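You operate a simulated robot arm through the tools that you are given. There is no shell and no other tool.

You run a simulated robot arm. Do the job below in one go: nothing can be reset, and whatever is moved stays where it is left.

## Task
Shake the sieves on FAST till only coarse bits lie on top, then lift the top sieve onto the board.
Fine: clamp the stack before the start; switch off before you free the clamp.

Only the result counts: the job must be done as asked and must still hold three seconds after the hand-in. Knocking over, shifting, dropping, spilling or breaking anything else fails it.

## Robot
A 7-joint arm with a two-finger parallel gripper, fixed in place. Base frame: the origin is at the foot of the arm, x ahead of it, y to its left, z up; the work surface is at about z = 0. Units: m, degrees, N and s.
With the tool pointing down near the work surface it reaches from about 0.26 to 0.68 m from the base axis. Its first joint turns from -166.0 to 166.0 degrees. Payload 2.5 kg.
The TCP is the grasp point between the finger pads, 0.03 m short of the fingertips. In the tool frame z runs along the fingers and y along their closing line. The gripper opens to 0.094 m. The fingers are 0.028 m wide and 0.01 m thick; the gripper's body (0.05 by 0.096 m) begins 0.055 m behind the TCP.
Orientation is that of the tool frame in the base frame, as a unit quaternion [x, y, z, w]. With the fingers straight down and closing along the base's y, the tool's x points along the base's -x, its y along +y and its z along -z.

## Interface
- The arm moves only by the tool servo_tool. Its argument "commands" is a list of rows, each a list of 3 entries, a list of its own where there are three numbers: the turn, a rotation vector about the base's x, y, z in degrees, then the shift along the base's x, y, z in m, then the finger opening in m, from 0 to 0.094. In form: [[[rx, ry, rz], [dx, dy, dz], hand], ...]. A call has 1 to 20 rows; each row is the pose to reach, as a shift and turn from the pose commanded when the call began. A row lasts 0.2 s, in which the tool goes at most 0.05 m and 8.6 degrees; a call with a longer step from one row to the next is refused whole, and so is a gripper value outside its range. Where a pose cannot be reached the arm comes as near as it can. A force on the tool above 90 N (or 10 N above the force at the start of the call, whichever is more), or a blocked arm, ends the call early, and 0.2 s more pass. The fingers move at their own pace (about 0.072 m/s each) and stop on an object; they squeeze with about 24 N. The grip force told is the motor's: it shows also when the fingers shut on nothing. Time passes only in rows, and 0.2 s behind the last, so rows that repeat a pose let the fingers close. The reply holds the time, the measured pose of the TCP, the force on the tool along the base axes, the opening and the grip force, in the units named above and with some noise, with the torque about the TCP (base axes, N m) and any sound that the robot's microphone picked up.
- Cameras (640 x 400 px; columns grow to the right, rows downward): "scene" is fixed at [0.3992, 0.6502, 0.7582]; the picture's right is [-1.00, -0.07, 0.00], its down [-0.04, 0.63, -0.78] and it looks along [0.05, -0.77, -0.63] (base axes); focal length 334 px, centre (320, 200). "wrist" rides on the gripper at [0.076, 0.014, -0.102] in the tool frame; the picture's right is [-0.18, 0.98, 0.00], its down [-0.75, -0.14, -0.64] and it looks along [-0.63, -0.12, 0.77] (tool axes); focal length 243 px, centre (320, 200). There is no depth. A picture from a camera that has moved, and an enlarged one, comes with that camera's place and axes in the base frame and with its lens.
- snapshot(camera): a new picture of that camera. The clock stands still meanwhile.
- zoom(camera, box): a new picture of the part [left, top, right, bottom] of that camera's present view, enlarged. The clock stands still meanwhile.
- job_done(): hands the job in; it is judged then, once.

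Places have to be worked out from the pictures, the camera data and where the tool is seen. Open the gripper and draw the arm clear of the work before you hand the job in, unless the task says otherwise.

The tools are called after "Emit:" as a command line: name --argument value ..., lists and objects as JSON in quotes. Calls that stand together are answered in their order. servo_tool: Moves the arm, as the interface text tells. Its arguments: {"type":"object","properties":{"commands":{"type":"array","items":{"type":"array"}}},"required":["commands"]} The other tools are called the same way: snapshot (camera) takes a picture; zoom (camera, box) takes an enlarged picture of a part of a camera's view; job_done () hands the job in.

At the start:

```text
time_s: 0.0
tcp_pos: [0.3815, -0.1193, 0.2676]
ee_rot: [0.0, 1.0, 0.0, -0.001]
force: [-0.5, 1.0, 0.4]
moment: [0.0, 0.01, 0.01]
gripper_width: 0.0938
gripper_force: 0.0
```

scene: 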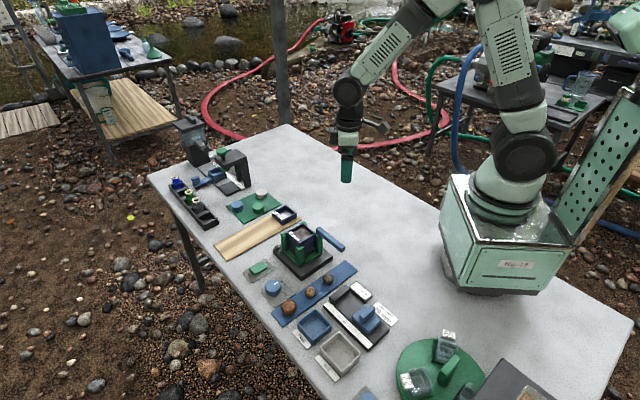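
wrist: 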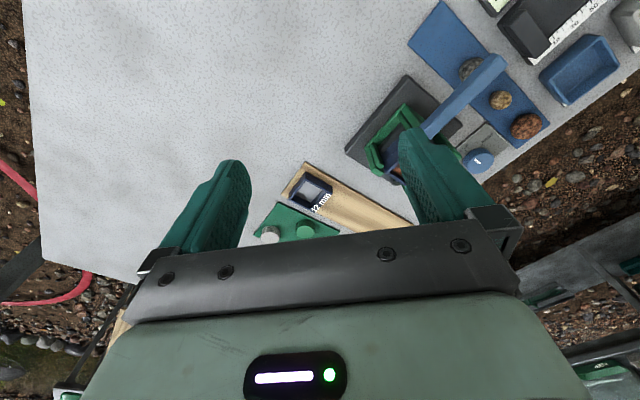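

I start by looking closer at the work area from both cameras to identify the shaker, clamp, knob and board.

Emit:
zoom --camera "scene" --box '[200, 180, 400, 305]'

Emit:
zoom --camera "scene" --box '[250, 205, 350, 285]'

Emit:
zoom --camera "scene" --box '[240, 260, 480, 400]'

Emit:
zoom --camera "wrist" --box '[240, 0, 640, 250]'

```text
3.20 times, centred on (300, 242) of scene
camera zoom: at [0.3992, 0.6502, 0.7582], right [-1.0, -0.07, 0.0], down [-0.04, 0.63, -0.78], along [0.05, -0.77, -0.63], focal length 1069 px, centre (384, 64)
```

zoom: 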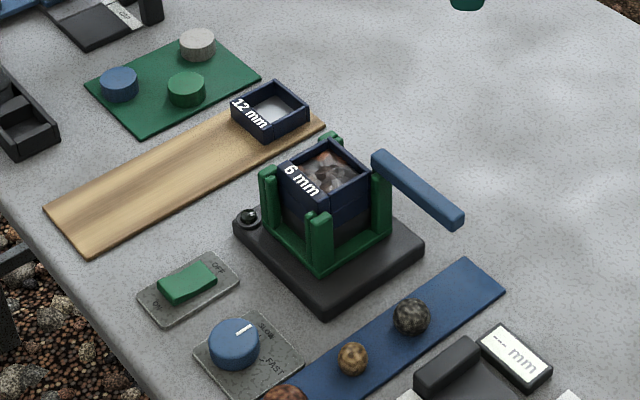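

```text
5.00 times, centred on (300, 245) of scene
camera zoom: at [0.3992, 0.6502, 0.7582], right [-1.0, -0.07, 0.0], down [-0.04, 0.63, -0.78], along [0.05, -0.77, -0.63], focal length 1670 px, centre (420, -25)
```

zoom: 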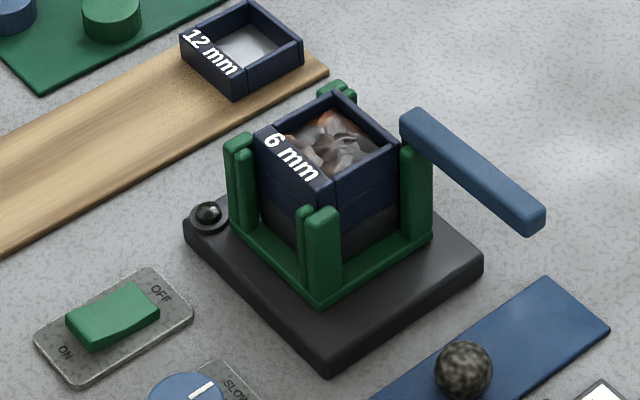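

```text
2.67 times, centred on (360, 330) of scene
camera zoom: at [0.3992, 0.6502, 0.7582], right [-1.0, -0.07, 0.0], down [-0.04, 0.63, -0.78], along [0.05, -0.77, -0.63], focal length 891 px, centre (213, -147)
```

zoom: 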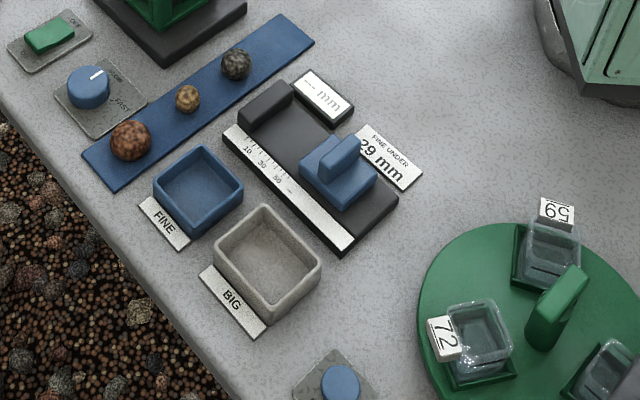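

```text
1.60 times, centred on (440, 125) of wrist
camera zoom: at [0.306, -0.1056, 0.3687], right [0.18, 0.98, 0.0], down [0.75, -0.14, 0.64], along [0.63, -0.12, -0.77], focal length 388 px, centre (128, 320)
```

zoom: 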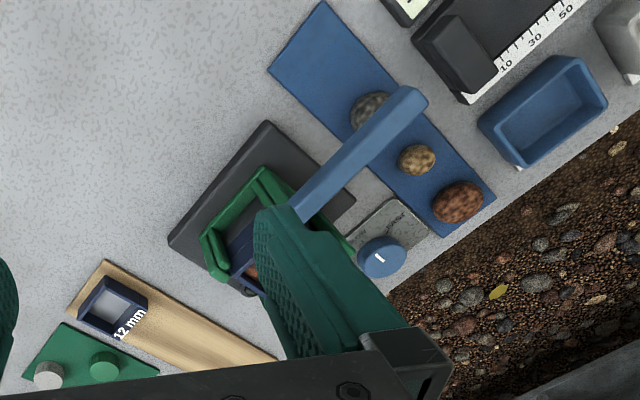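

The clamp lever (blue bar) appears swung off the stack near (0.44,-0.03)→(0.38,0.04); switch about (0.61,0.06), knob about (0.555,0.13), and the wooden board runs from about (0.54,-0.19) to (0.74,0). I move to get a better wrist view over the shaker, staying high.

Emit:
servo_tool --commands '[[[0, 0, 0], [0, 0.04, 0.03], 0.094], [[0, 0, 0], [-0.02, 0.08, 0.06], 0.094], [[0, 0, 0], [-0.02, 0.115, 0.06], 0.094], [[0, 0, 0], [-0.02, 0.115, 0.06], 0.094]]'

```text
refused: row 2 steps farther than a row can; nothing moved
```

That step was slightly too long; I repeat it with smaller steps.

Emit:
servo_tool --commands '[[[0, 0, 0], [0, 0.03, 0.03], 0.094], [[0, 0, 0], [-0.01, 0.06, 0.06], 0.094], [[0, 0, 0], [-0.02, 0.09, 0.06], 0.094], [[0, 0, 0], [-0.02, 0.115, 0.06], 0.094], [[0, 0, 0], [-0.02, 0.115, 0.06], 0.094]]'

Emit:
snapshot --camera "wrist"

Emit:
zoom --camera "wrist" --box '[220, 80, 420, 205]'

```text
time_s: 1.2
tcp_pos: [0.3631, -0.0065, 0.3283]
ee_rot: [0.0, 1.0, 0.0, 0.0]
force: [0.0, 0.4, -0.7]
moment: [-0.01, 0.03, 0.02]
gripper_width: 0.0938
gripper_force: 0.2
```

```text
taken
camera wrist: at [0.2864, 0.0078, 0.4294], right [0.18, 0.98, 0.0], down [0.75, -0.14, 0.64], along [0.63, -0.12, -0.77], focal length 243 px, centre (320, 200)
```

wrist: 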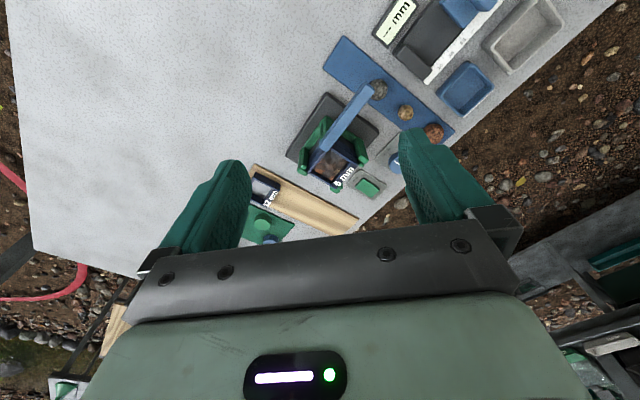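

```text
3.20 times, centred on (320, 142) of wrist
camera zoom: at [0.2864, 0.0078, 0.4294], right [0.18, 0.98, 0.0], down [0.75, -0.14, 0.64], along [0.63, -0.12, -0.77], focal length 776 px, centre (320, 384)
```

zoom: 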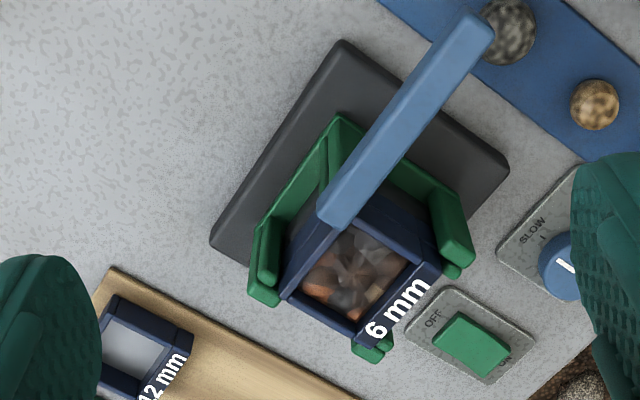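

The lever is a level bar at z≈0.11 starting near the stack's corner nearest the arm. I zoom in closely at the pivot from both cameras.

Emit:
zoom --camera "scene" --box '[280, 215, 350, 259]'

Emit:
zoom --camera "wrist" --box '[280, 80, 392, 195]'

Emit:
zoom --camera "scene" --box '[235, 250, 305, 310]'

```text
9.09 times, centred on (315, 237) of scene
camera zoom: at [0.3992, 0.6502, 0.7582], right [-1.0, -0.07, 0.0], down [-0.04, 0.63, -0.78], along [0.05, -0.77, -0.63], focal length 3037 px, centre (366, -136)
```

zoom: 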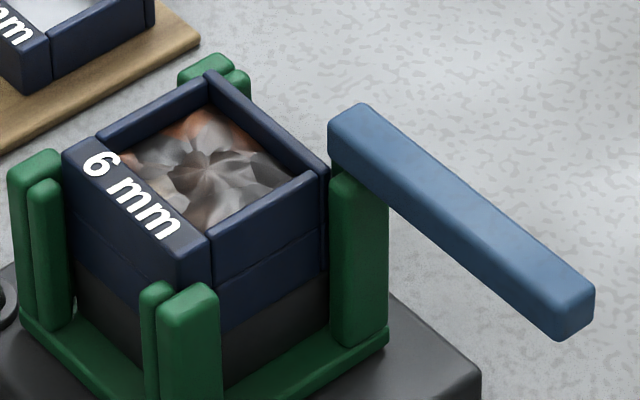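

```text
3.48 times, centred on (336, 138) of wrist
camera zoom: at [0.2864, 0.0078, 0.4294], right [0.18, 0.98, 0.0], down [0.75, -0.14, 0.64], along [0.63, -0.12, -0.77], focal length 844 px, centre (264, 417)
```

zoom: 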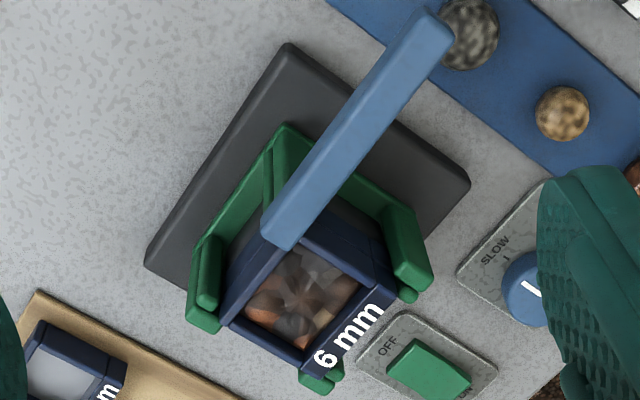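

```text
6.67 times, centred on (270, 280) of scene
camera zoom: at [0.3992, 0.6502, 0.7582], right [-1.0, -0.07, 0.0], down [-0.04, 0.63, -0.78], along [0.05, -0.77, -0.63], focal length 2227 px, centre (653, -333)
```

zoom: 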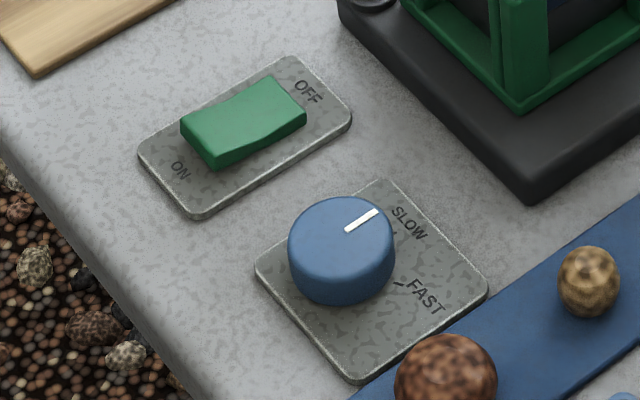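

The lever sits on the corner post nearest the arm, and the knob points at SLOW with FAST about 65° clockwise (seen from above). I go above the knob (about 0.558, 0.119) for a closer look before gripping it.

Emit:
servo_tool --commands '[[[0, 0, 0], [0.03, 0.02, 0.0], 0.094], [[0, 0, 0], [0.07, 0.04, 0.0], 0.094], [[0, 0, 0], [0.11, 0.06, 0.0], 0.094], [[0, 0, 0], [0.145, 0.085, -0.02], 0.094], [[0, 0, 0], [0.175, 0.105, -0.05], 0.094], [[0, 0, 0], [0.19, 0.12, -0.09], 0.094], [[0, 0, 0], [0.196, 0.123, -0.13], 0.094], [[0, 0, 0], [0.196, 0.123, -0.15], 0.094], [[0, 0, 0], [0.196, 0.123, -0.15], 0.094]]'

Emit:
snapshot --camera "wrist"

Emit:
zoom --camera "wrist" --box '[230, 50, 410, 180]'

Emit:
snapshot --camera "scene"

```text
time_s: 3.2
tcp_pos: [0.5571, 0.118, 0.1763]
ee_rot: [0.0, 1.0, 0.0, 0.001]
force: [-0.7, 0.1, 0.3]
moment: [-0.01, 0.0, 0.0]
gripper_width: 0.094
gripper_force: 0.0
```

```text
taken
camera wrist: at [0.4814, 0.1316, 0.2787], right [0.18, 0.98, 0.0], down [0.75, -0.14, 0.64], along [0.63, -0.12, -0.77], focal length 243 px, centre (320, 200)
```

wrist: 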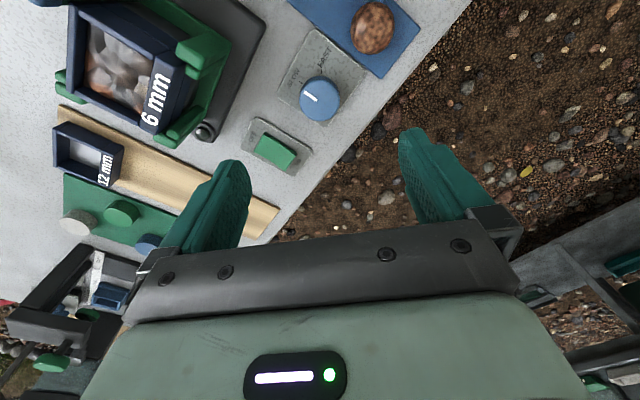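

```text
3.08 times, centred on (320, 115) of wrist
camera zoom: at [0.4814, 0.1316, 0.2787], right [0.18, 0.98, 0.0], down [0.75, -0.14, 0.64], along [0.63, -0.12, -0.77], focal length 746 px, centre (320, 462)
```

zoom: 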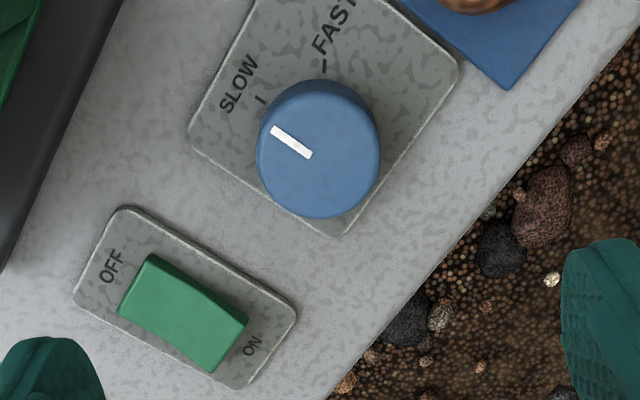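

```text
taken
```

scene: 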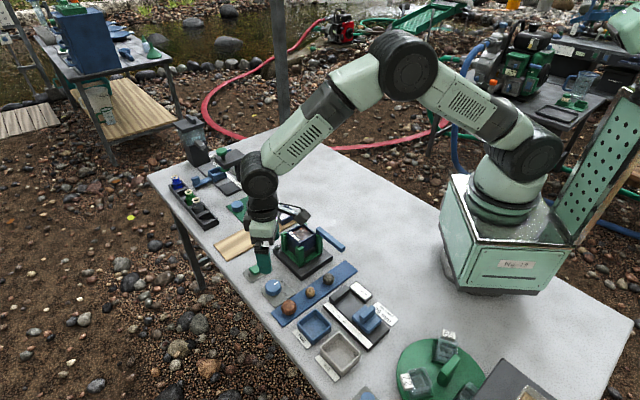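

From both views the knob axis is at about (0.559, 0.1155) with its top at z≈0.028; pointer at ~225°, FAST tick at ~162°. I descend over it with the fingers open 0.066 and then close.

Emit:
servo_tool --commands '[[[0, 0, 0], [0.0015, -0.003, -0.03], 0.068], [[0, 0, 0], [0.0015, -0.003, -0.07], 0.068], [[0, 0, 0], [0.0015, -0.003, -0.1], 0.068], [[0, 0, 0], [0.0015, -0.003, -0.12], 0.068], [[0, 0, 0], [0.0015, -0.003, -0.134], 0.068], [[0, 0, 0], [0.0015, -0.003, -0.134], 0.068]]'

Emit:
snapshot --camera "wrist"

Emit:
zoom --camera "scene" --box '[220, 220, 340, 320]'

```text
time_s: 4.6
tcp_pos: [0.5596, 0.1156, 0.0424]
ee_rot: [0.0, 1.0, 0.001, 0.0]
force: [-0.4, -0.5, 0.4]
moment: [-0.06, 0.01, 0.05]
gripper_width: 0.068
gripper_force: 0.2
```

```text
taken
camera wrist: at [0.4838, 0.1293, 0.1438], right [0.18, 0.98, 0.0], down [0.75, -0.14, 0.64], along [0.63, -0.12, -0.77], focal length 243 px, centre (320, 200)
```

wrist: 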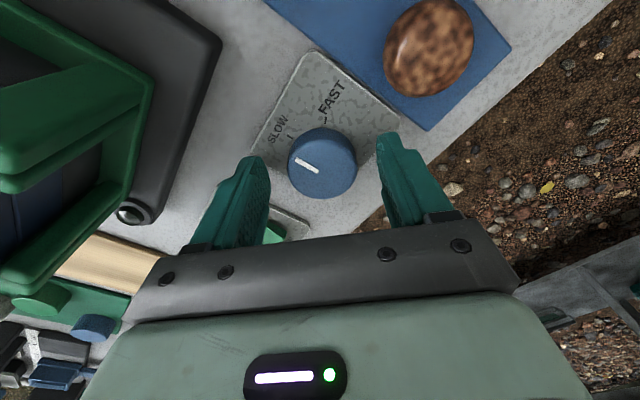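

```text
4.00 times, centred on (280, 270) of scene
camera zoom: at [0.3992, 0.6502, 0.7582], right [-1.0, -0.07, 0.0], down [-0.04, 0.63, -0.78], along [0.05, -0.77, -0.63], focal length 1336 px, centre (480, -80)
```

zoom: 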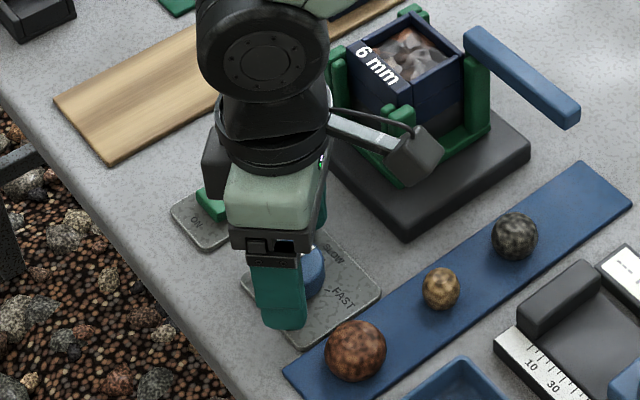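

The fingers straddle the knob; I zoom to check the centring before closing.

Emit:
zoom --camera "wrist" --box '[240, 50, 400, 210]'

```text
2.50 times, centred on (320, 130) of wrist
camera zoom: at [0.4838, 0.1293, 0.1438], right [0.18, 0.98, 0.0], down [0.75, -0.14, 0.64], along [0.63, -0.12, -0.77], focal length 606 px, centre (320, 375)
```

zoom: 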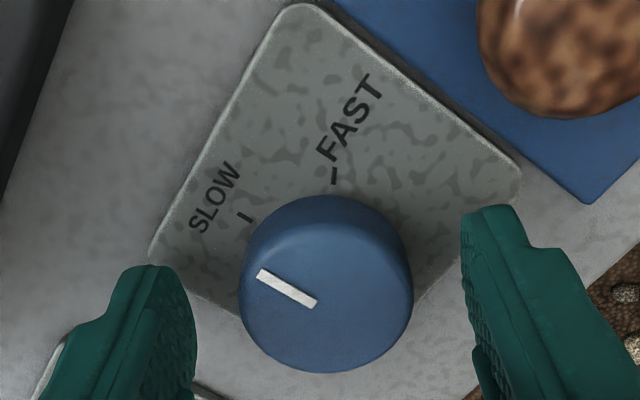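

Knob centre works out at (0.558, 0.116), within about 1 mm of the TCP. I close on it and check the grip.

Emit:
servo_tool --commands '[[[0, 0, 0], [-0.0005, 0.0005, 0], 0.04], [[0, 0, 0], [-0.0005, 0.0005, 0], 0.03], [[0, 0, 0], [-0.0005, 0.0005, 0], 0.03]]'

```text
time_s: 5.4
tcp_pos: [0.5589, 0.1155, 0.0426]
ee_rot: [0.001, 1.0, 0.0, 0.0]
force: [6.4, 6.1, -8.3]
moment: [-0.31, -0.07, -0.01]
gripper_width: 0.0415
gripper_force: 45.4
```

The knob (41.5 mm) is held. I turn it 64° clockwise seen from above, in 8° steps.

Emit:
servo_tool --commands '[[[0, 0, -8], [0, 0, 0], 0.03], [[0, 0, -16], [0, 0, 0], 0.03], [[0, 0, -24], [0, 0, 0], 0.03], [[0, 0, -32], [0, 0, 0], 0.03], [[0, 0, -40], [0, 0, 0], 0.03], [[0, 0, -48], [0, 0, 0], 0.03], [[0, 0, -56], [0, 0, 0], 0.03], [[0, 0, -63], [0, 0, 0], 0.03], [[0, 0, -63], [0, 0, 0], 0.03]]'

Emit:
snapshot --camera "wrist"

Emit:
zoom --camera "scene" --box '[220, 240, 320, 320]'

```text
time_s: 7.4
tcp_pos: [0.561, 0.1161, 0.0451]
ee_rot: [0.524, 0.852, 0.002, 0.002]
force: [17.1, 16.2, 7.4]
moment: [0.48, -0.49, 0.15]
gripper_width: 0.0426
gripper_force: 11.2
```

```text
taken
camera wrist: at [0.5391, 0.1902, 0.1472], right [0.96, 0.28, 0.01], down [0.21, -0.74, 0.64], along [0.18, -0.62, -0.77], focal length 243 px, centre (320, 200)
```

wrist: 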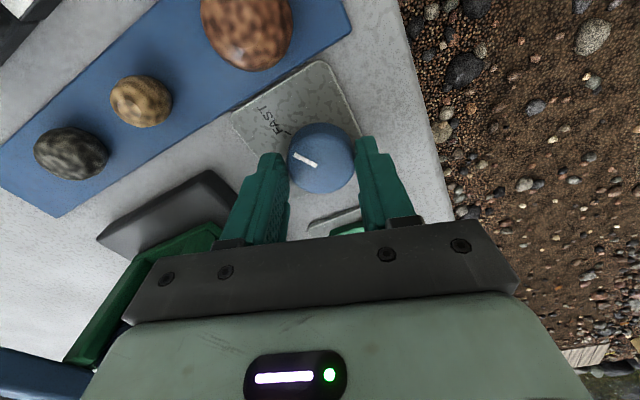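

```text
5.00 times, centred on (270, 280) of scene
camera zoom: at [0.3992, 0.6502, 0.7582], right [-1.0, -0.07, 0.0], down [-0.04, 0.63, -0.78], along [0.05, -0.77, -0.63], focal length 1670 px, centre (570, -200)
```

zoom: 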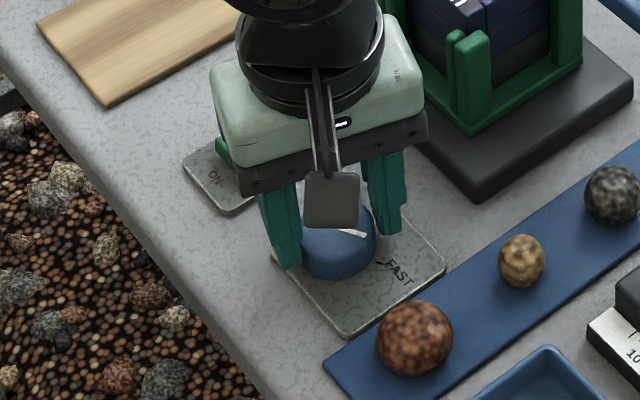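

The knob turned but forces built up; I zoom to read the pointer against the FAST tick.

Emit:
zoom --camera "wrist" --box '[220, 50, 400, 210]'

```text
2.50 times, centred on (310, 130) of wrist
camera zoom: at [0.5391, 0.1902, 0.1472], right [0.96, 0.28, 0.01], down [0.21, -0.74, 0.64], along [0.18, -0.62, -0.77], focal length 606 px, centre (345, 375)
```

zoom: 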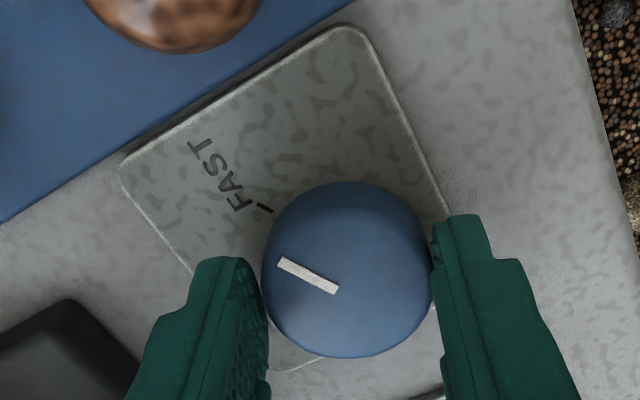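

The pointer reads about 163–166° against the FAST tick at about 163°. I open the fingers and rise to check it unhindered.

Emit:
servo_tool --commands '[[[0, 0, 0], [0, 0, 0], 0.066], [[0, 0, 0], [0, 0, 0], 0.066], [[0, 0, 0], [0, 0, 0.03], 0.066], [[0, 0, 0], [0, 0, 0.07], 0.066], [[0, 0, 0], [0, 0, 0.1], 0.066], [[0, 0, 0], [0, 0, 0.1], 0.066]]'

Emit:
zoom --camera "wrist" --box '[250, 50, 390, 180]'

Emit:
zoom --camera "scene" --box '[240, 250, 310, 310]'

```text
time_s: 8.8
tcp_pos: [0.5569, 0.1186, 0.1432]
ee_rot: [0.522, 0.853, 0.0, 0.0]
force: [0.4, -0.6, -0.7]
moment: [0.0, 0.01, 0.03]
gripper_width: 0.0661
gripper_force: 0.1
```

```text
3.08 times, centred on (320, 115) of wrist
camera zoom: at [0.536, 0.1919, 0.2453], right [0.96, 0.28, 0.0], down [0.22, -0.74, 0.64], along [0.18, -0.62, -0.77], focal length 746 px, centre (320, 462)
```

zoom: 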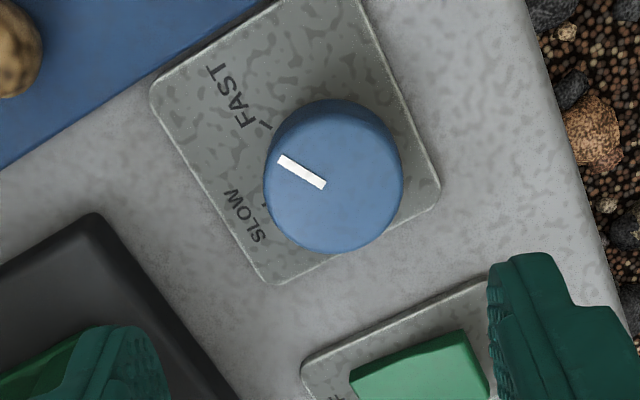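

```text
6.67 times, centred on (275, 280) of scene
camera zoom: at [0.3992, 0.6502, 0.7582], right [-1.0, -0.07, 0.0], down [-0.04, 0.63, -0.78], along [0.05, -0.77, -0.63], focal length 2227 px, centre (620, -333)
```

zoom: 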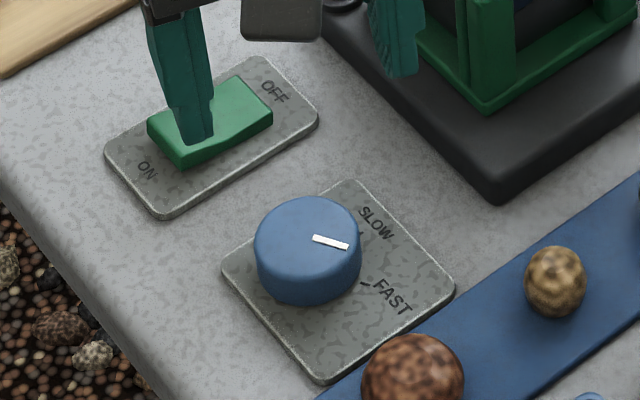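

The pointer now sits on the FAST tick (≈165° vs ≈164°). Next I go to the clamp lever: rise and swing round so the fingers can straddle the bar (tool yaw +135°, closing line across the bar).

Emit:
servo_tool --commands '[[[0, 0, 8], [0, 0, 0.03], 0.066], [[0, 0, 16], [0, 0, 0.06], 0.066], [[0, 0, 24], [-0.005, 0, 0.09], 0.05], [[0, 0, 32], [-0.02, -0.005, 0.1], 0.05], [[0, 0, 40], [-0.035, -0.015, 0.1], 0.05], [[0, 0, 48], [-0.05, -0.025, 0.1], 0.05], [[0, 0, 56], [-0.065, -0.035, 0.1], 0.05], [[0, 0, 64], [-0.08, -0.04, 0.1], 0.05], [[0, 0, 72], [-0.095, -0.045, 0.1], 0.05], [[0, 0, 80], [-0.11, -0.05, 0.1], 0.05], [[0, 0, 88], [-0.12, -0.055, 0.1], 0.05], [[0, 0, 96], [-0.13, -0.06, 0.1], 0.05], [[0, 0, 104], [-0.14, -0.065, 0.1], 0.05], [[0, 0, 112], [-0.15, -0.07, 0.1], 0.05], [[0, 0, 120], [-0.16, -0.075, 0.1], 0.05], [[0, 0, 120], [-0.16, -0.075, 0.1], 0.05]]'

```text
time_s: 12.2
tcp_pos: [0.399, 0.0408, 0.2441]
ee_rot: [-0.478, 0.878, 0.001, 0.0]
force: [0.1, -0.1, -0.4]
moment: [0.0, 0.02, 0.01]
gripper_width: 0.0498
gripper_force: 0.1
```

The arm reached yaw 57° over (0.40, 0.04). I continue turning to 135° and then look.

Emit:
servo_tool --commands '[[[0, 0, 8], [0, 0, 0], 0.05], [[0, 0, 16], [0, 0, 0], 0.05], [[0, 0, 24], [0, 0, 0], 0.05], [[0, 0, 32], [0, 0, 0], 0.05], [[0, 0, 40], [0, 0, 0], 0.05], [[0, 0, 48], [0, 0, -0.01], 0.05], [[0, 0, 56], [0, 0, -0.02], 0.05], [[0, 0, 64], [0, 0, -0.03], 0.05], [[0, 0, 72], [0, 0, -0.04], 0.05], [[0, 0, 78], [0, 0, -0.04], 0.05], [[0, 0, 78], [0, 0, -0.04], 0.05]]'

Emit:
snapshot --camera "wrist"

Emit:
zoom --camera "scene" --box '[260, 190, 380, 280]'

```text
time_s: 14.6
tcp_pos: [0.3993, 0.0417, 0.2036]
ee_rot: [0.924, -0.382, 0.0, 0.0]
force: [0.2, 0.2, -0.4]
moment: [-0.02, -0.01, 0.0]
gripper_width: 0.0501
gripper_force: 0.0
```

```text
taken
camera wrist: at [0.4426, -0.0233, 0.3048], right [-0.82, -0.57, 0.0], down [-0.43, 0.63, 0.64], along [-0.36, 0.53, -0.77], focal length 243 px, centre (320, 200)
```

wrist: 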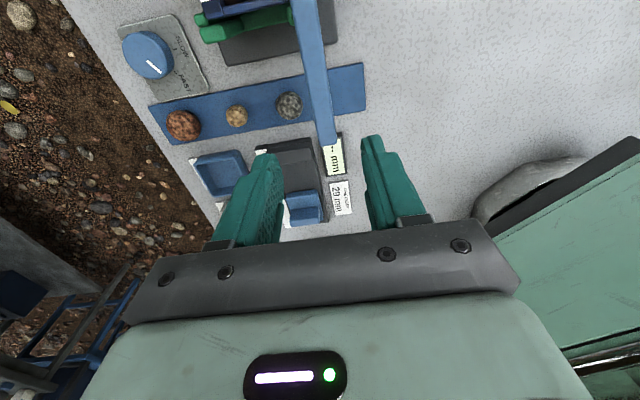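

```text
4.44 times, centred on (320, 235) of scene
camera zoom: at [0.3992, 0.6502, 0.7582], right [-1.0, -0.07, 0.0], down [-0.04, 0.63, -0.78], along [0.05, -0.77, -0.63], focal length 1485 px, centre (320, 44)
```

zoom: 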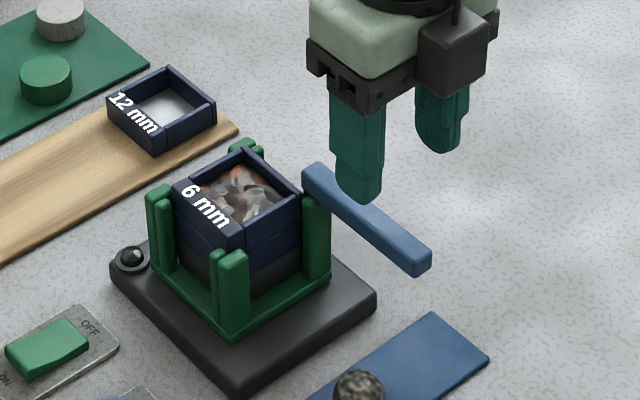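

Yaw 135° is reachable, and the bar runs nearly straight down the middle of the wrist view. I zoom to measure its tip and direction.

Emit:
zoom --camera "wrist" --box '[220, 0, 420, 160]'

Emit:
zoom --camera "scene" --box '[300, 215, 350, 255]'

```text
2.50 times, centred on (320, 80) of wrist
camera zoom: at [0.4426, -0.0233, 0.3048], right [-0.82, -0.57, 0.0], down [-0.43, 0.63, 0.64], along [-0.36, 0.53, -0.77], focal length 606 px, centre (320, 500)
```

zoom: 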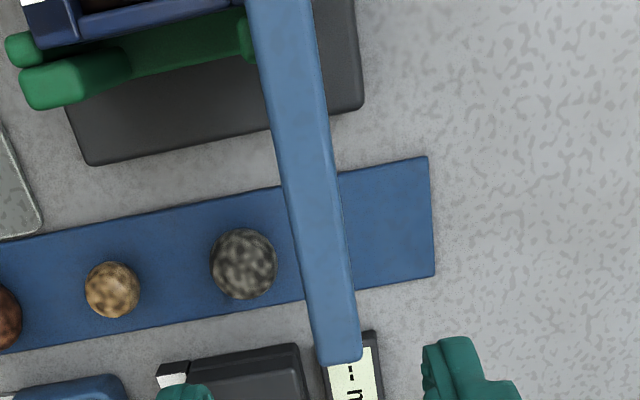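

```text
10.00 times, centred on (325, 235) of scene
camera zoom: at [0.3992, 0.6502, 0.7582], right [-1.0, -0.07, 0.0], down [-0.04, 0.63, -0.78], along [0.05, -0.77, -0.63], focal length 3341 px, centre (270, -150)
```

zoom: 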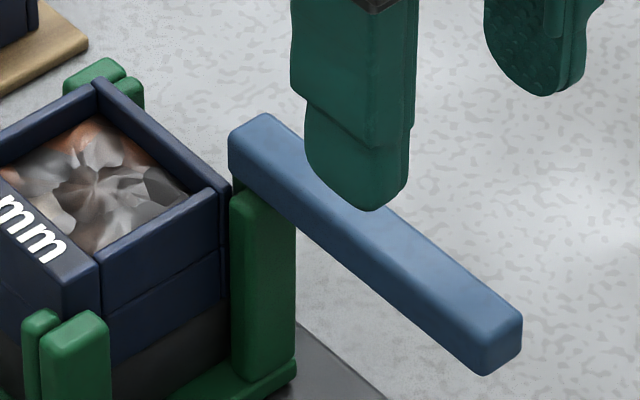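

Triangulated: bar top z≈0.110 (about 11 mm thick, 15 mm wide), tip (0.38, 0.054), pivot near (0.442, -0.012). I lower the open fingers around the bar about 75 mm from the pivot, fingertips at z≈0.10, above the sieve rim level.

Emit:
servo_tool --commands '[[[0, 0, 0], [-0.0095, 0.0003, 0], 0.05], [[0, 0, 0], [-0.0095, 0.0003, -0.03], 0.05], [[0, 0, 0], [-0.0095, 0.0003, -0.055], 0.05], [[0, 0, 0], [-0.0095, 0.0003, -0.0735], 0.05], [[0, 0, 0], [-0.0095, 0.0003, -0.0735], 0.05]]'

Emit:
snapshot --camera "wrist"

Emit:
zoom --camera "scene" --box '[280, 205, 360, 265]'

```text
time_s: 15.8
tcp_pos: [0.3877, 0.0414, 0.1288]
ee_rot: [0.924, -0.383, 0.001, 0.0]
force: [-0.2, 0.1, 0.3]
moment: [0.01, -0.03, -0.03]
gripper_width: 0.0502
gripper_force: 0.0
```

```text
taken
camera wrist: at [0.4324, -0.0238, 0.2307], right [-0.83, -0.56, 0.0], down [-0.43, 0.63, 0.64], along [-0.36, 0.53, -0.77], focal length 243 px, centre (320, 200)
```

wrist: 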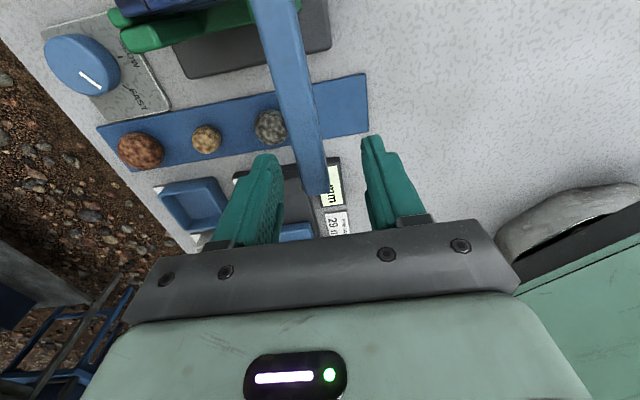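

```text
6.67 times, centred on (320, 235) of scene
camera zoom: at [0.3992, 0.6502, 0.7582], right [-1.0, -0.07, 0.0], down [-0.04, 0.63, -0.78], along [0.05, -0.77, -0.63], focal length 2227 px, centre (320, -33)
```

zoom: 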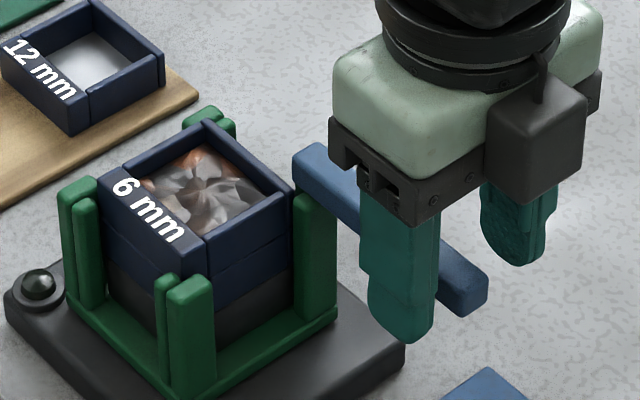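

The fingers straddle the bar cleanly. I narrow the gap and swing the lever clockwise (from above) along an arc about the pivot, first 24°, watching the forces.

Emit:
servo_tool --commands '[[[0, 0, 0], [0, 0, 0], 0.022], [[0, 0, 0], [0, 0, 0], 0.022], [[0, 0, -8], [0.0079, 0.0069, 0], 0.022], [[0, 0, -16], [0.0167, 0.0126, 0], 0.022], [[0, 0, -24], [0.0262, 0.017, 0], 0.022], [[0, 0, -24], [0.0262, 0.017, 0], 0.022]]'

Emit:
zoom --camera "scene" --box '[280, 205, 360, 265]'

```text
time_s: 17.2
tcp_pos: [0.4158, 0.0579, 0.1297]
ee_rot: [0.824, -0.567, 0.001, 0.001]
force: [-0.2, -0.5, -0.8]
moment: [0.01, 0.0, 0.0]
gripper_width: 0.0218
gripper_force: 0.2
```

```text
6.67 times, centred on (320, 235) of scene
camera zoom: at [0.3992, 0.6502, 0.7582], right [-1.0, -0.07, 0.0], down [-0.04, 0.63, -0.78], along [0.05, -0.77, -0.63], focal length 2227 px, centre (320, -33)
```

zoom: 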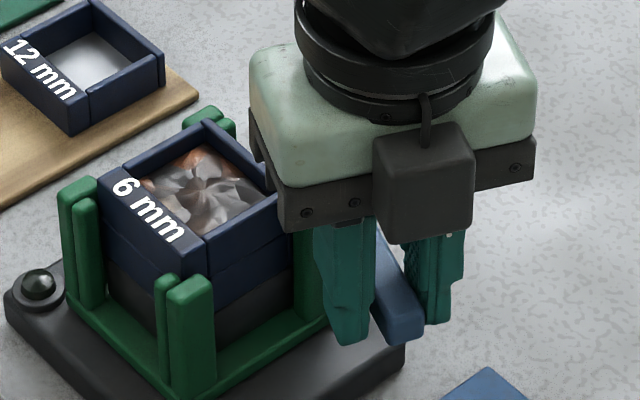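

The lever follows freely. I continue the arc to about 58°, short of a possible 90° stop.

Emit:
servo_tool --commands '[[[0, 0, -8], [0.01, 0.003, 0], 0.022], [[0, 0, -16], [0.0203, 0.0047, 0], 0.022], [[0, 0, -24], [0.0308, 0.0049, 0], 0.022], [[0, 0, -32], [0.0411, 0.0036, 0], 0.022], [[0, 0, -40], [0.0512, 0.0009, 0], 0.022], [[0, 0, -48], [0.0609, -0.0032, 0], 0.022], [[0, 0, -53], [0.0666, -0.0064, 0], 0.022], [[0, 0, -53], [0.0666, -0.0064, 0], 0.022]]'

Emit:
zoom --camera "scene" --box '[260, 205, 340, 265]'

Emit:
snapshot --camera "wrist"

```text
time_s: 19.0
tcp_pos: [0.4823, 0.0524, 0.1285]
ee_rot: [-0.484, 0.875, 0.0, 0.0]
force: [-0.5, -0.6, 0.7]
moment: [-0.02, 0.01, 0.03]
gripper_width: 0.0221
gripper_force: 0.0
```

```text
6.67 times, centred on (300, 235) of scene
camera zoom: at [0.3992, 0.6502, 0.7582], right [-1.0, -0.07, 0.0], down [-0.04, 0.63, -0.78], along [0.05, -0.77, -0.63], focal length 2227 px, centre (453, -33)
```

zoom: 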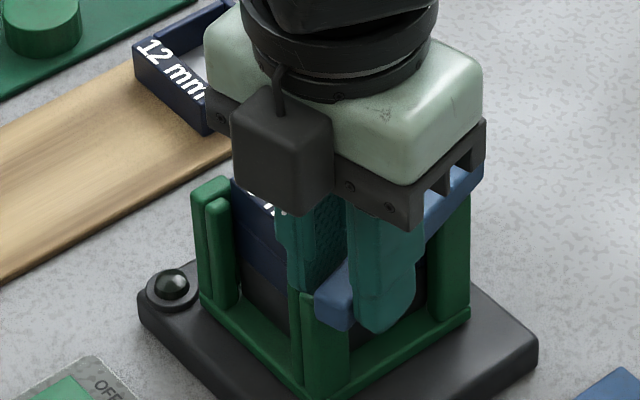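

```text
taken
camera wrist: at [0.4297, -0.0053, 0.2308], right [-0.74, 0.68, 0.0], down [0.52, 0.56, 0.64], along [0.44, 0.47, -0.77], focal length 243 px, centre (320, 200)
```

wrist: 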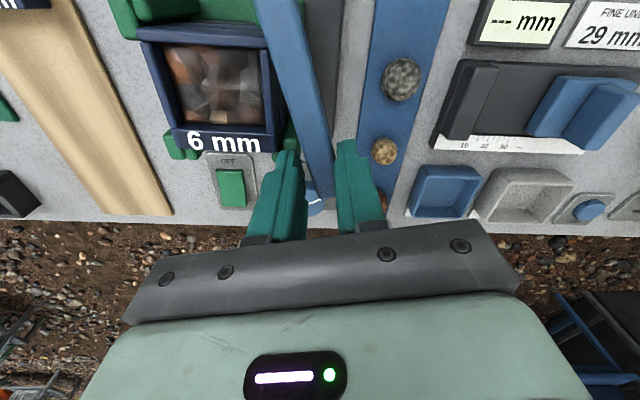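

Still no resistance at 58°. I go on in short steps through 45°, checking forces and sounds.

Emit:
servo_tool --commands '[[[0, 0, -8], [0.0084, -0.0062, 0], 0.022], [[0, 0, -16], [0.0159, -0.0134, 0], 0.022], [[0, 0, -16], [0.0159, -0.0134, 0], 0.022]]'

Emit:
zoom --camera "scene" --box '[260, 205, 340, 265]'

Emit:
snapshot --camera "wrist"

```text
time_s: 19.8
tcp_pos: [0.4993, 0.0401, 0.1298]
ee_rot: [-0.357, 0.934, 0.0, 0.001]
force: [-0.4, 3.5, 6.9]
moment: [-0.04, 0.0, -0.02]
gripper_width: 0.0209
gripper_force: 0.0
```

```text
6.67 times, centred on (300, 235) of scene
camera zoom: at [0.3992, 0.6502, 0.7582], right [-1.0, -0.07, 0.0], down [-0.04, 0.63, -0.78], along [0.05, -0.77, -0.63], focal length 2227 px, centre (453, -33)
```

zoom: 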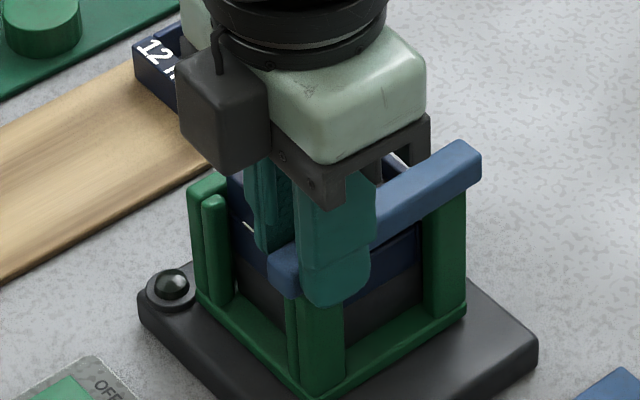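

```text
taken
camera wrist: at [0.4328, -0.0019, 0.2312], right [-0.52, 0.85, 0.0], down [0.65, 0.4, 0.64], along [0.55, 0.33, -0.77], focal length 243 px, centre (320, 200)
```

wrist: 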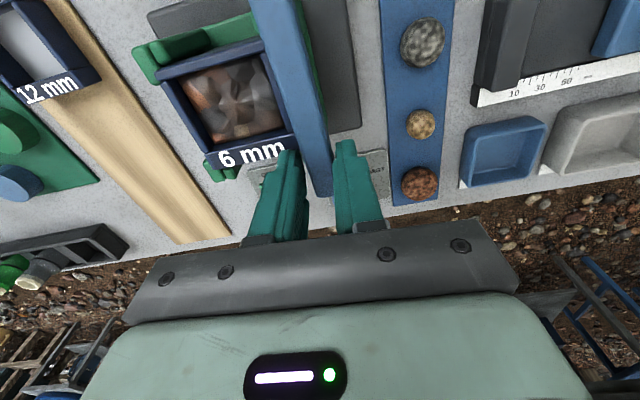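

There's 7 N upward on the fingers: a fingertip is probably brushing the corner post top (about z 0.095–0.1). I raise 4 mm and recheck.

Emit:
servo_tool --commands '[[[0, 0, 0], [0, 0, 0.004], 0.022], [[0, 0, 0], [0, 0, 0.004], 0.022]]'

Emit:
zoom --camera "wrist" --box '[140, 0, 400, 210]'

Emit:
zoom --camera "scene" --box '[275, 215, 335, 260]'

```text
time_s: 20.4
tcp_pos: [0.4973, 0.0388, 0.1335]
ee_rot: [-0.358, 0.934, -0.001, 0.0]
force: [0.2, -0.1, -0.3]
moment: [-0.04, 0.03, 0.0]
gripper_width: 0.0219
gripper_force: 0.1
```

```text
1.90 times, centred on (270, 105) of wrist
camera zoom: at [0.4324, -0.002, 0.2342], right [-0.52, 0.85, 0.0], down [0.66, 0.4, 0.64], along [0.55, 0.33, -0.77], focal length 462 px, centre (415, 381)
```

zoom: 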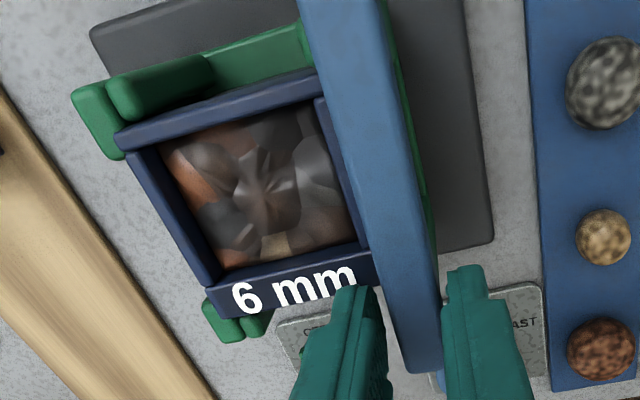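

```text
8.89 times, centred on (305, 238) of scene
camera zoom: at [0.3992, 0.6502, 0.7582], right [-1.0, -0.07, 0.0], down [-0.04, 0.63, -0.78], along [0.05, -0.77, -0.63], focal length 2970 px, centre (453, -133)
```

zoom: 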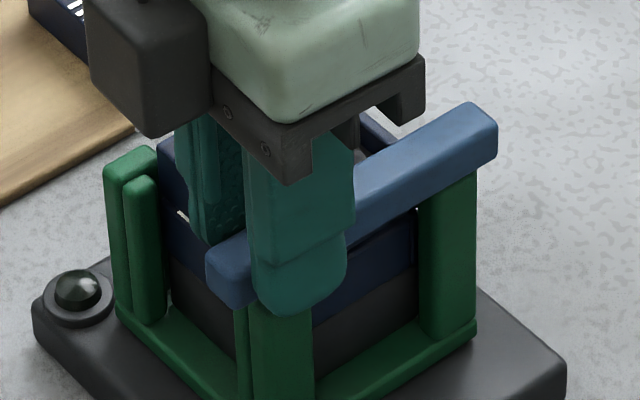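

Force is back to zero. I continue the swing over the stack in small steps.

Emit:
servo_tool --commands '[[[0, 0, -8], [0.0065, -0.0083, 0], 0.022], [[0, 0, -16], [0.0117, -0.0173, 0], 0.022], [[0, 0, -16], [0.0117, -0.0173, 0], 0.022]]'

Emit:
zoom --camera "wrist" --box '[140, 0, 400, 210]'

Emit:
zoom --camera "scene" --box '[275, 215, 335, 260]'

```text
time_s: 21.2
tcp_pos: [0.5104, 0.0213, 0.1331]
ee_rot: [-0.224, 0.974, -0.001, 0.001]
force: [0.0, -0.1, 0.3]
moment: [-0.01, -0.01, -0.03]
gripper_width: 0.0219
gripper_force: 0.1
```

```text
1.90 times, centred on (270, 105) of wrist
camera zoom: at [0.4354, 0.0009, 0.235], right [-0.26, 0.96, 0.0], down [0.74, 0.2, 0.64], along [0.62, 0.17, -0.77], focal length 462 px, centre (415, 381)
```

zoom: 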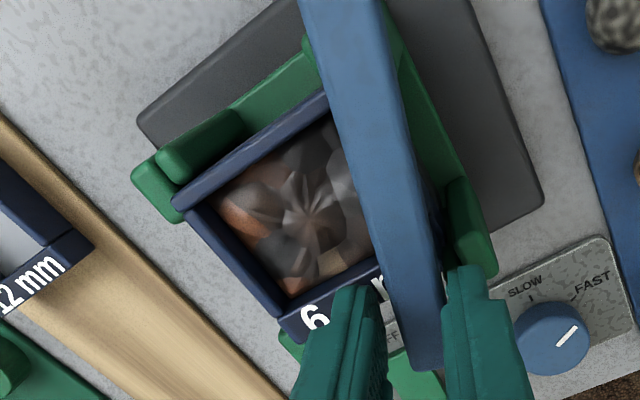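

```text
8.89 times, centred on (305, 238) of scene
camera zoom: at [0.3992, 0.6502, 0.7582], right [-1.0, -0.07, 0.0], down [-0.04, 0.63, -0.78], along [0.05, -0.77, -0.63], focal length 2970 px, centre (453, -133)
```

zoom: 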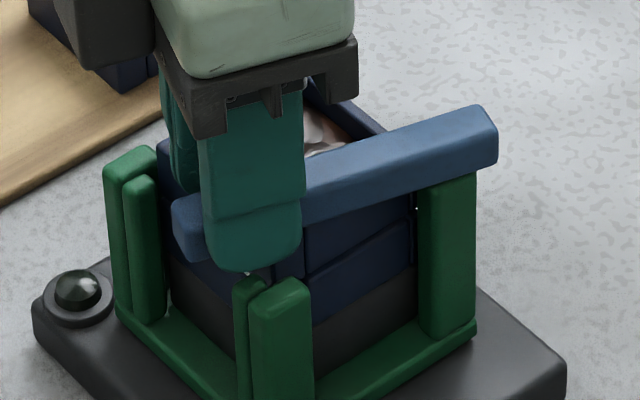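

The bar swings freely past the edge toward the diagonal. I continue two more steps.

Emit:
servo_tool --commands '[[[0, 0, -8], [0.0039, -0.0097, 0], 0.022], [[0, 0, -16], [0.0065, -0.0199, 0], 0.022], [[0, 0, -16], [0.0065, -0.0199, 0], 0.022]]'

Emit:
zoom --camera "wrist" --box '[140, 0, 400, 210]'

Emit:
zoom --camera "scene" --box '[275, 215, 335, 260]'

```text
time_s: 22.0
tcp_pos: [0.5175, 0.003, 0.1332]
ee_rot: [-0.087, 0.996, 0.0, 0.0]
force: [0.9, 0.1, -0.3]
moment: [0.04, 0.01, 0.01]
gripper_width: 0.022
gripper_force: 0.0
```

```text
1.90 times, centred on (270, 105) of wrist
camera zoom: at [0.4396, 0.0023, 0.2355], right [0.01, 1.0, 0.0], down [0.77, -0.01, 0.64], along [0.64, -0.01, -0.77], focal length 462 px, centre (415, 381)
```

zoom: 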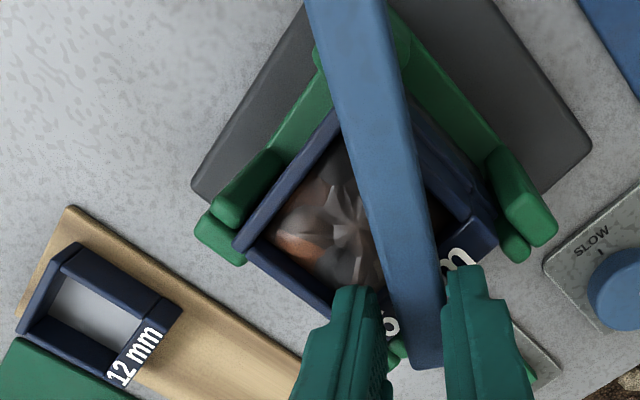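

```text
8.89 times, centred on (305, 238) of scene
camera zoom: at [0.3992, 0.6502, 0.7582], right [-1.0, -0.07, 0.0], down [-0.04, 0.63, -0.78], along [0.05, -0.77, -0.63], focal length 2970 px, centre (453, -133)
```

zoom: 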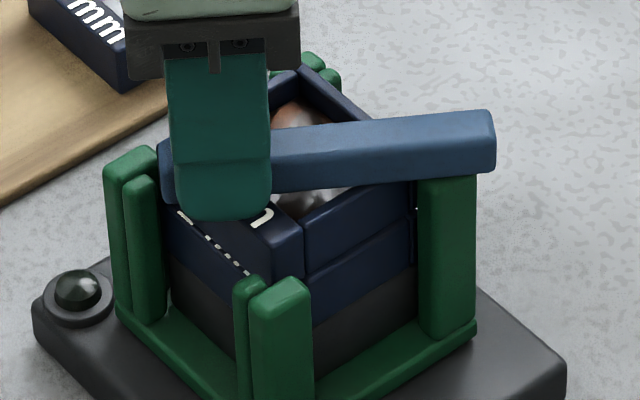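

The bar is near the stack's diagonal. I go the last 10° carefully.

Emit:
servo_tool --commands '[[[0, 0, -5], [0.0008, -0.0065, 0], 0.022], [[0, 0, -10], [0.0011, -0.013, 0], 0.022], [[0, 0, -10], [0.0011, -0.013, 0], 0.022]]'

Emit:
zoom --camera "wrist" --box '[140, 0, 400, 210]'

Emit:
zoom --camera "scene" --box '[275, 215, 335, 260]'

```text
time_s: 22.8
tcp_pos: [0.5172, -0.0118, 0.134]
ee_rot: [0.0, 1.0, 0.0, 0.0]
force: [-1.2, -0.1, -0.6]
moment: [-0.01, 0.01, -0.01]
gripper_width: 0.0219
gripper_force: 0.0
```

```text
1.90 times, centred on (270, 105) of wrist
camera zoom: at [0.4418, 0.0022, 0.2353], right [0.19, 0.98, 0.0], down [0.75, -0.14, 0.64], along [0.63, -0.12, -0.77], focal length 462 px, centre (415, 381)
```

zoom: 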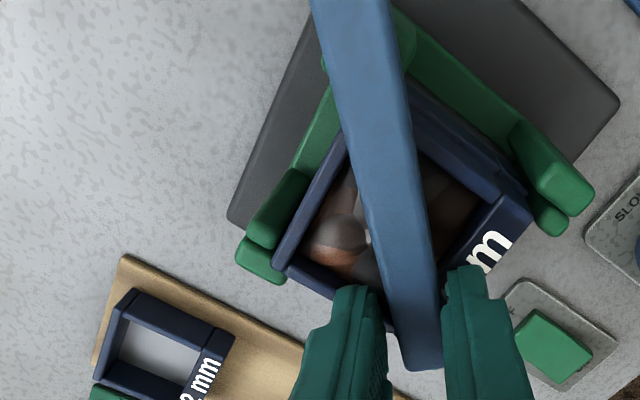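

```text
8.89 times, centred on (305, 238) of scene
camera zoom: at [0.3992, 0.6502, 0.7582], right [-1.0, -0.07, 0.0], down [-0.04, 0.63, -0.78], along [0.05, -0.77, -0.63], focal length 2970 px, centre (453, -133)
```

zoom: 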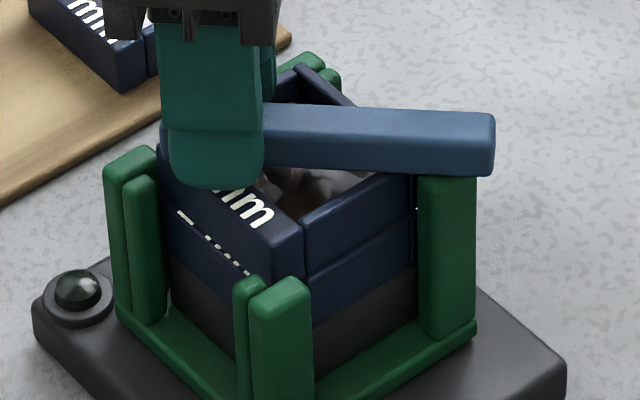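

Still no stop felt; the bar lags a few mm in the finger gap. I move another 4–6° and check the force for a stop or click.

Emit:
servo_tool --commands '[[[0, 0, -3], [-0.0002, -0.0039, 0], 0.022], [[0, 0, -3], [-0.0002, -0.0039, 0], 0.022]]'

Emit:
zoom --camera "wrist" --box '[140, 0, 400, 210]'

```text
time_s: 23.4
tcp_pos: [0.5178, -0.0152, 0.1332]
ee_rot: [0.026, 1.0, 0.0, 0.0]
force: [2.0, 2.5, -0.2]
moment: [0.02, -0.03, 0.01]
gripper_width: 0.0234
gripper_force: 1.4
```

```text
1.90 times, centred on (270, 105) of wrist
camera zoom: at [0.4421, 0.0025, 0.2357], right [0.24, 0.97, 0.0], down [0.74, -0.18, 0.64], along [0.62, -0.15, -0.77], focal length 462 px, centre (415, 381)
```

zoom: 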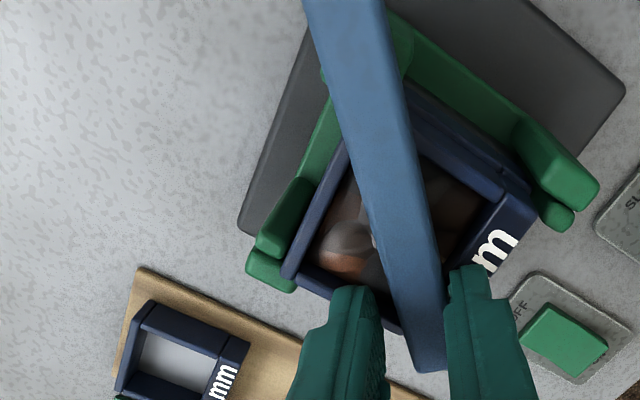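

Some resistance appears now (about 2.5 N, finger pushed 1.4 mm). I push slightly further to see if it's the end stop.

Emit:
servo_tool --commands '[[[0, 0, -3], [-0.0002, -0.0039, 0], 0.022], [[0, 0, -3], [-0.0002, -0.0039, 0], 0.022]]'

Emit:
zoom --camera "wrist" --box '[140, 0, 400, 210]'

Emit:
zoom --camera "scene" --box '[275, 215, 335, 260]'

```text
time_s: 24.0
tcp_pos: [0.5166, -0.0188, 0.1341]
ee_rot: [0.052, 0.999, 0.001, 0.0]
force: [0.3, 8.7, 2.5]
moment: [0.22, -0.08, 0.11]
gripper_width: 0.0272
gripper_force: 4.8
```

```text
1.90 times, centred on (270, 105) of wrist
camera zoom: at [0.443, 0.0031, 0.2353], right [0.29, 0.96, 0.0], down [0.73, -0.22, 0.64], along [0.62, -0.18, -0.77], focal length 462 px, centre (415, 381)
```

zoom: 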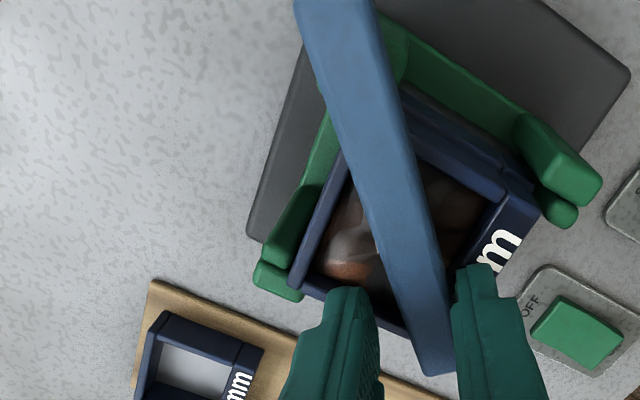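

```text
8.89 times, centred on (305, 238) of scene
camera zoom: at [0.3992, 0.6502, 0.7582], right [-1.0, -0.07, 0.0], down [-0.04, 0.63, -0.78], along [0.05, -0.77, -0.63], focal length 2970 px, centre (453, -133)
```

zoom: 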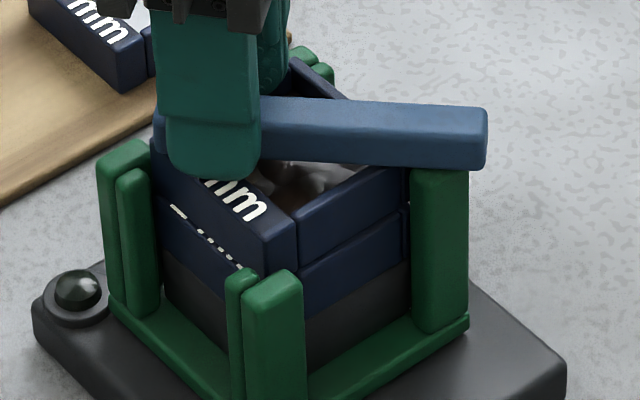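

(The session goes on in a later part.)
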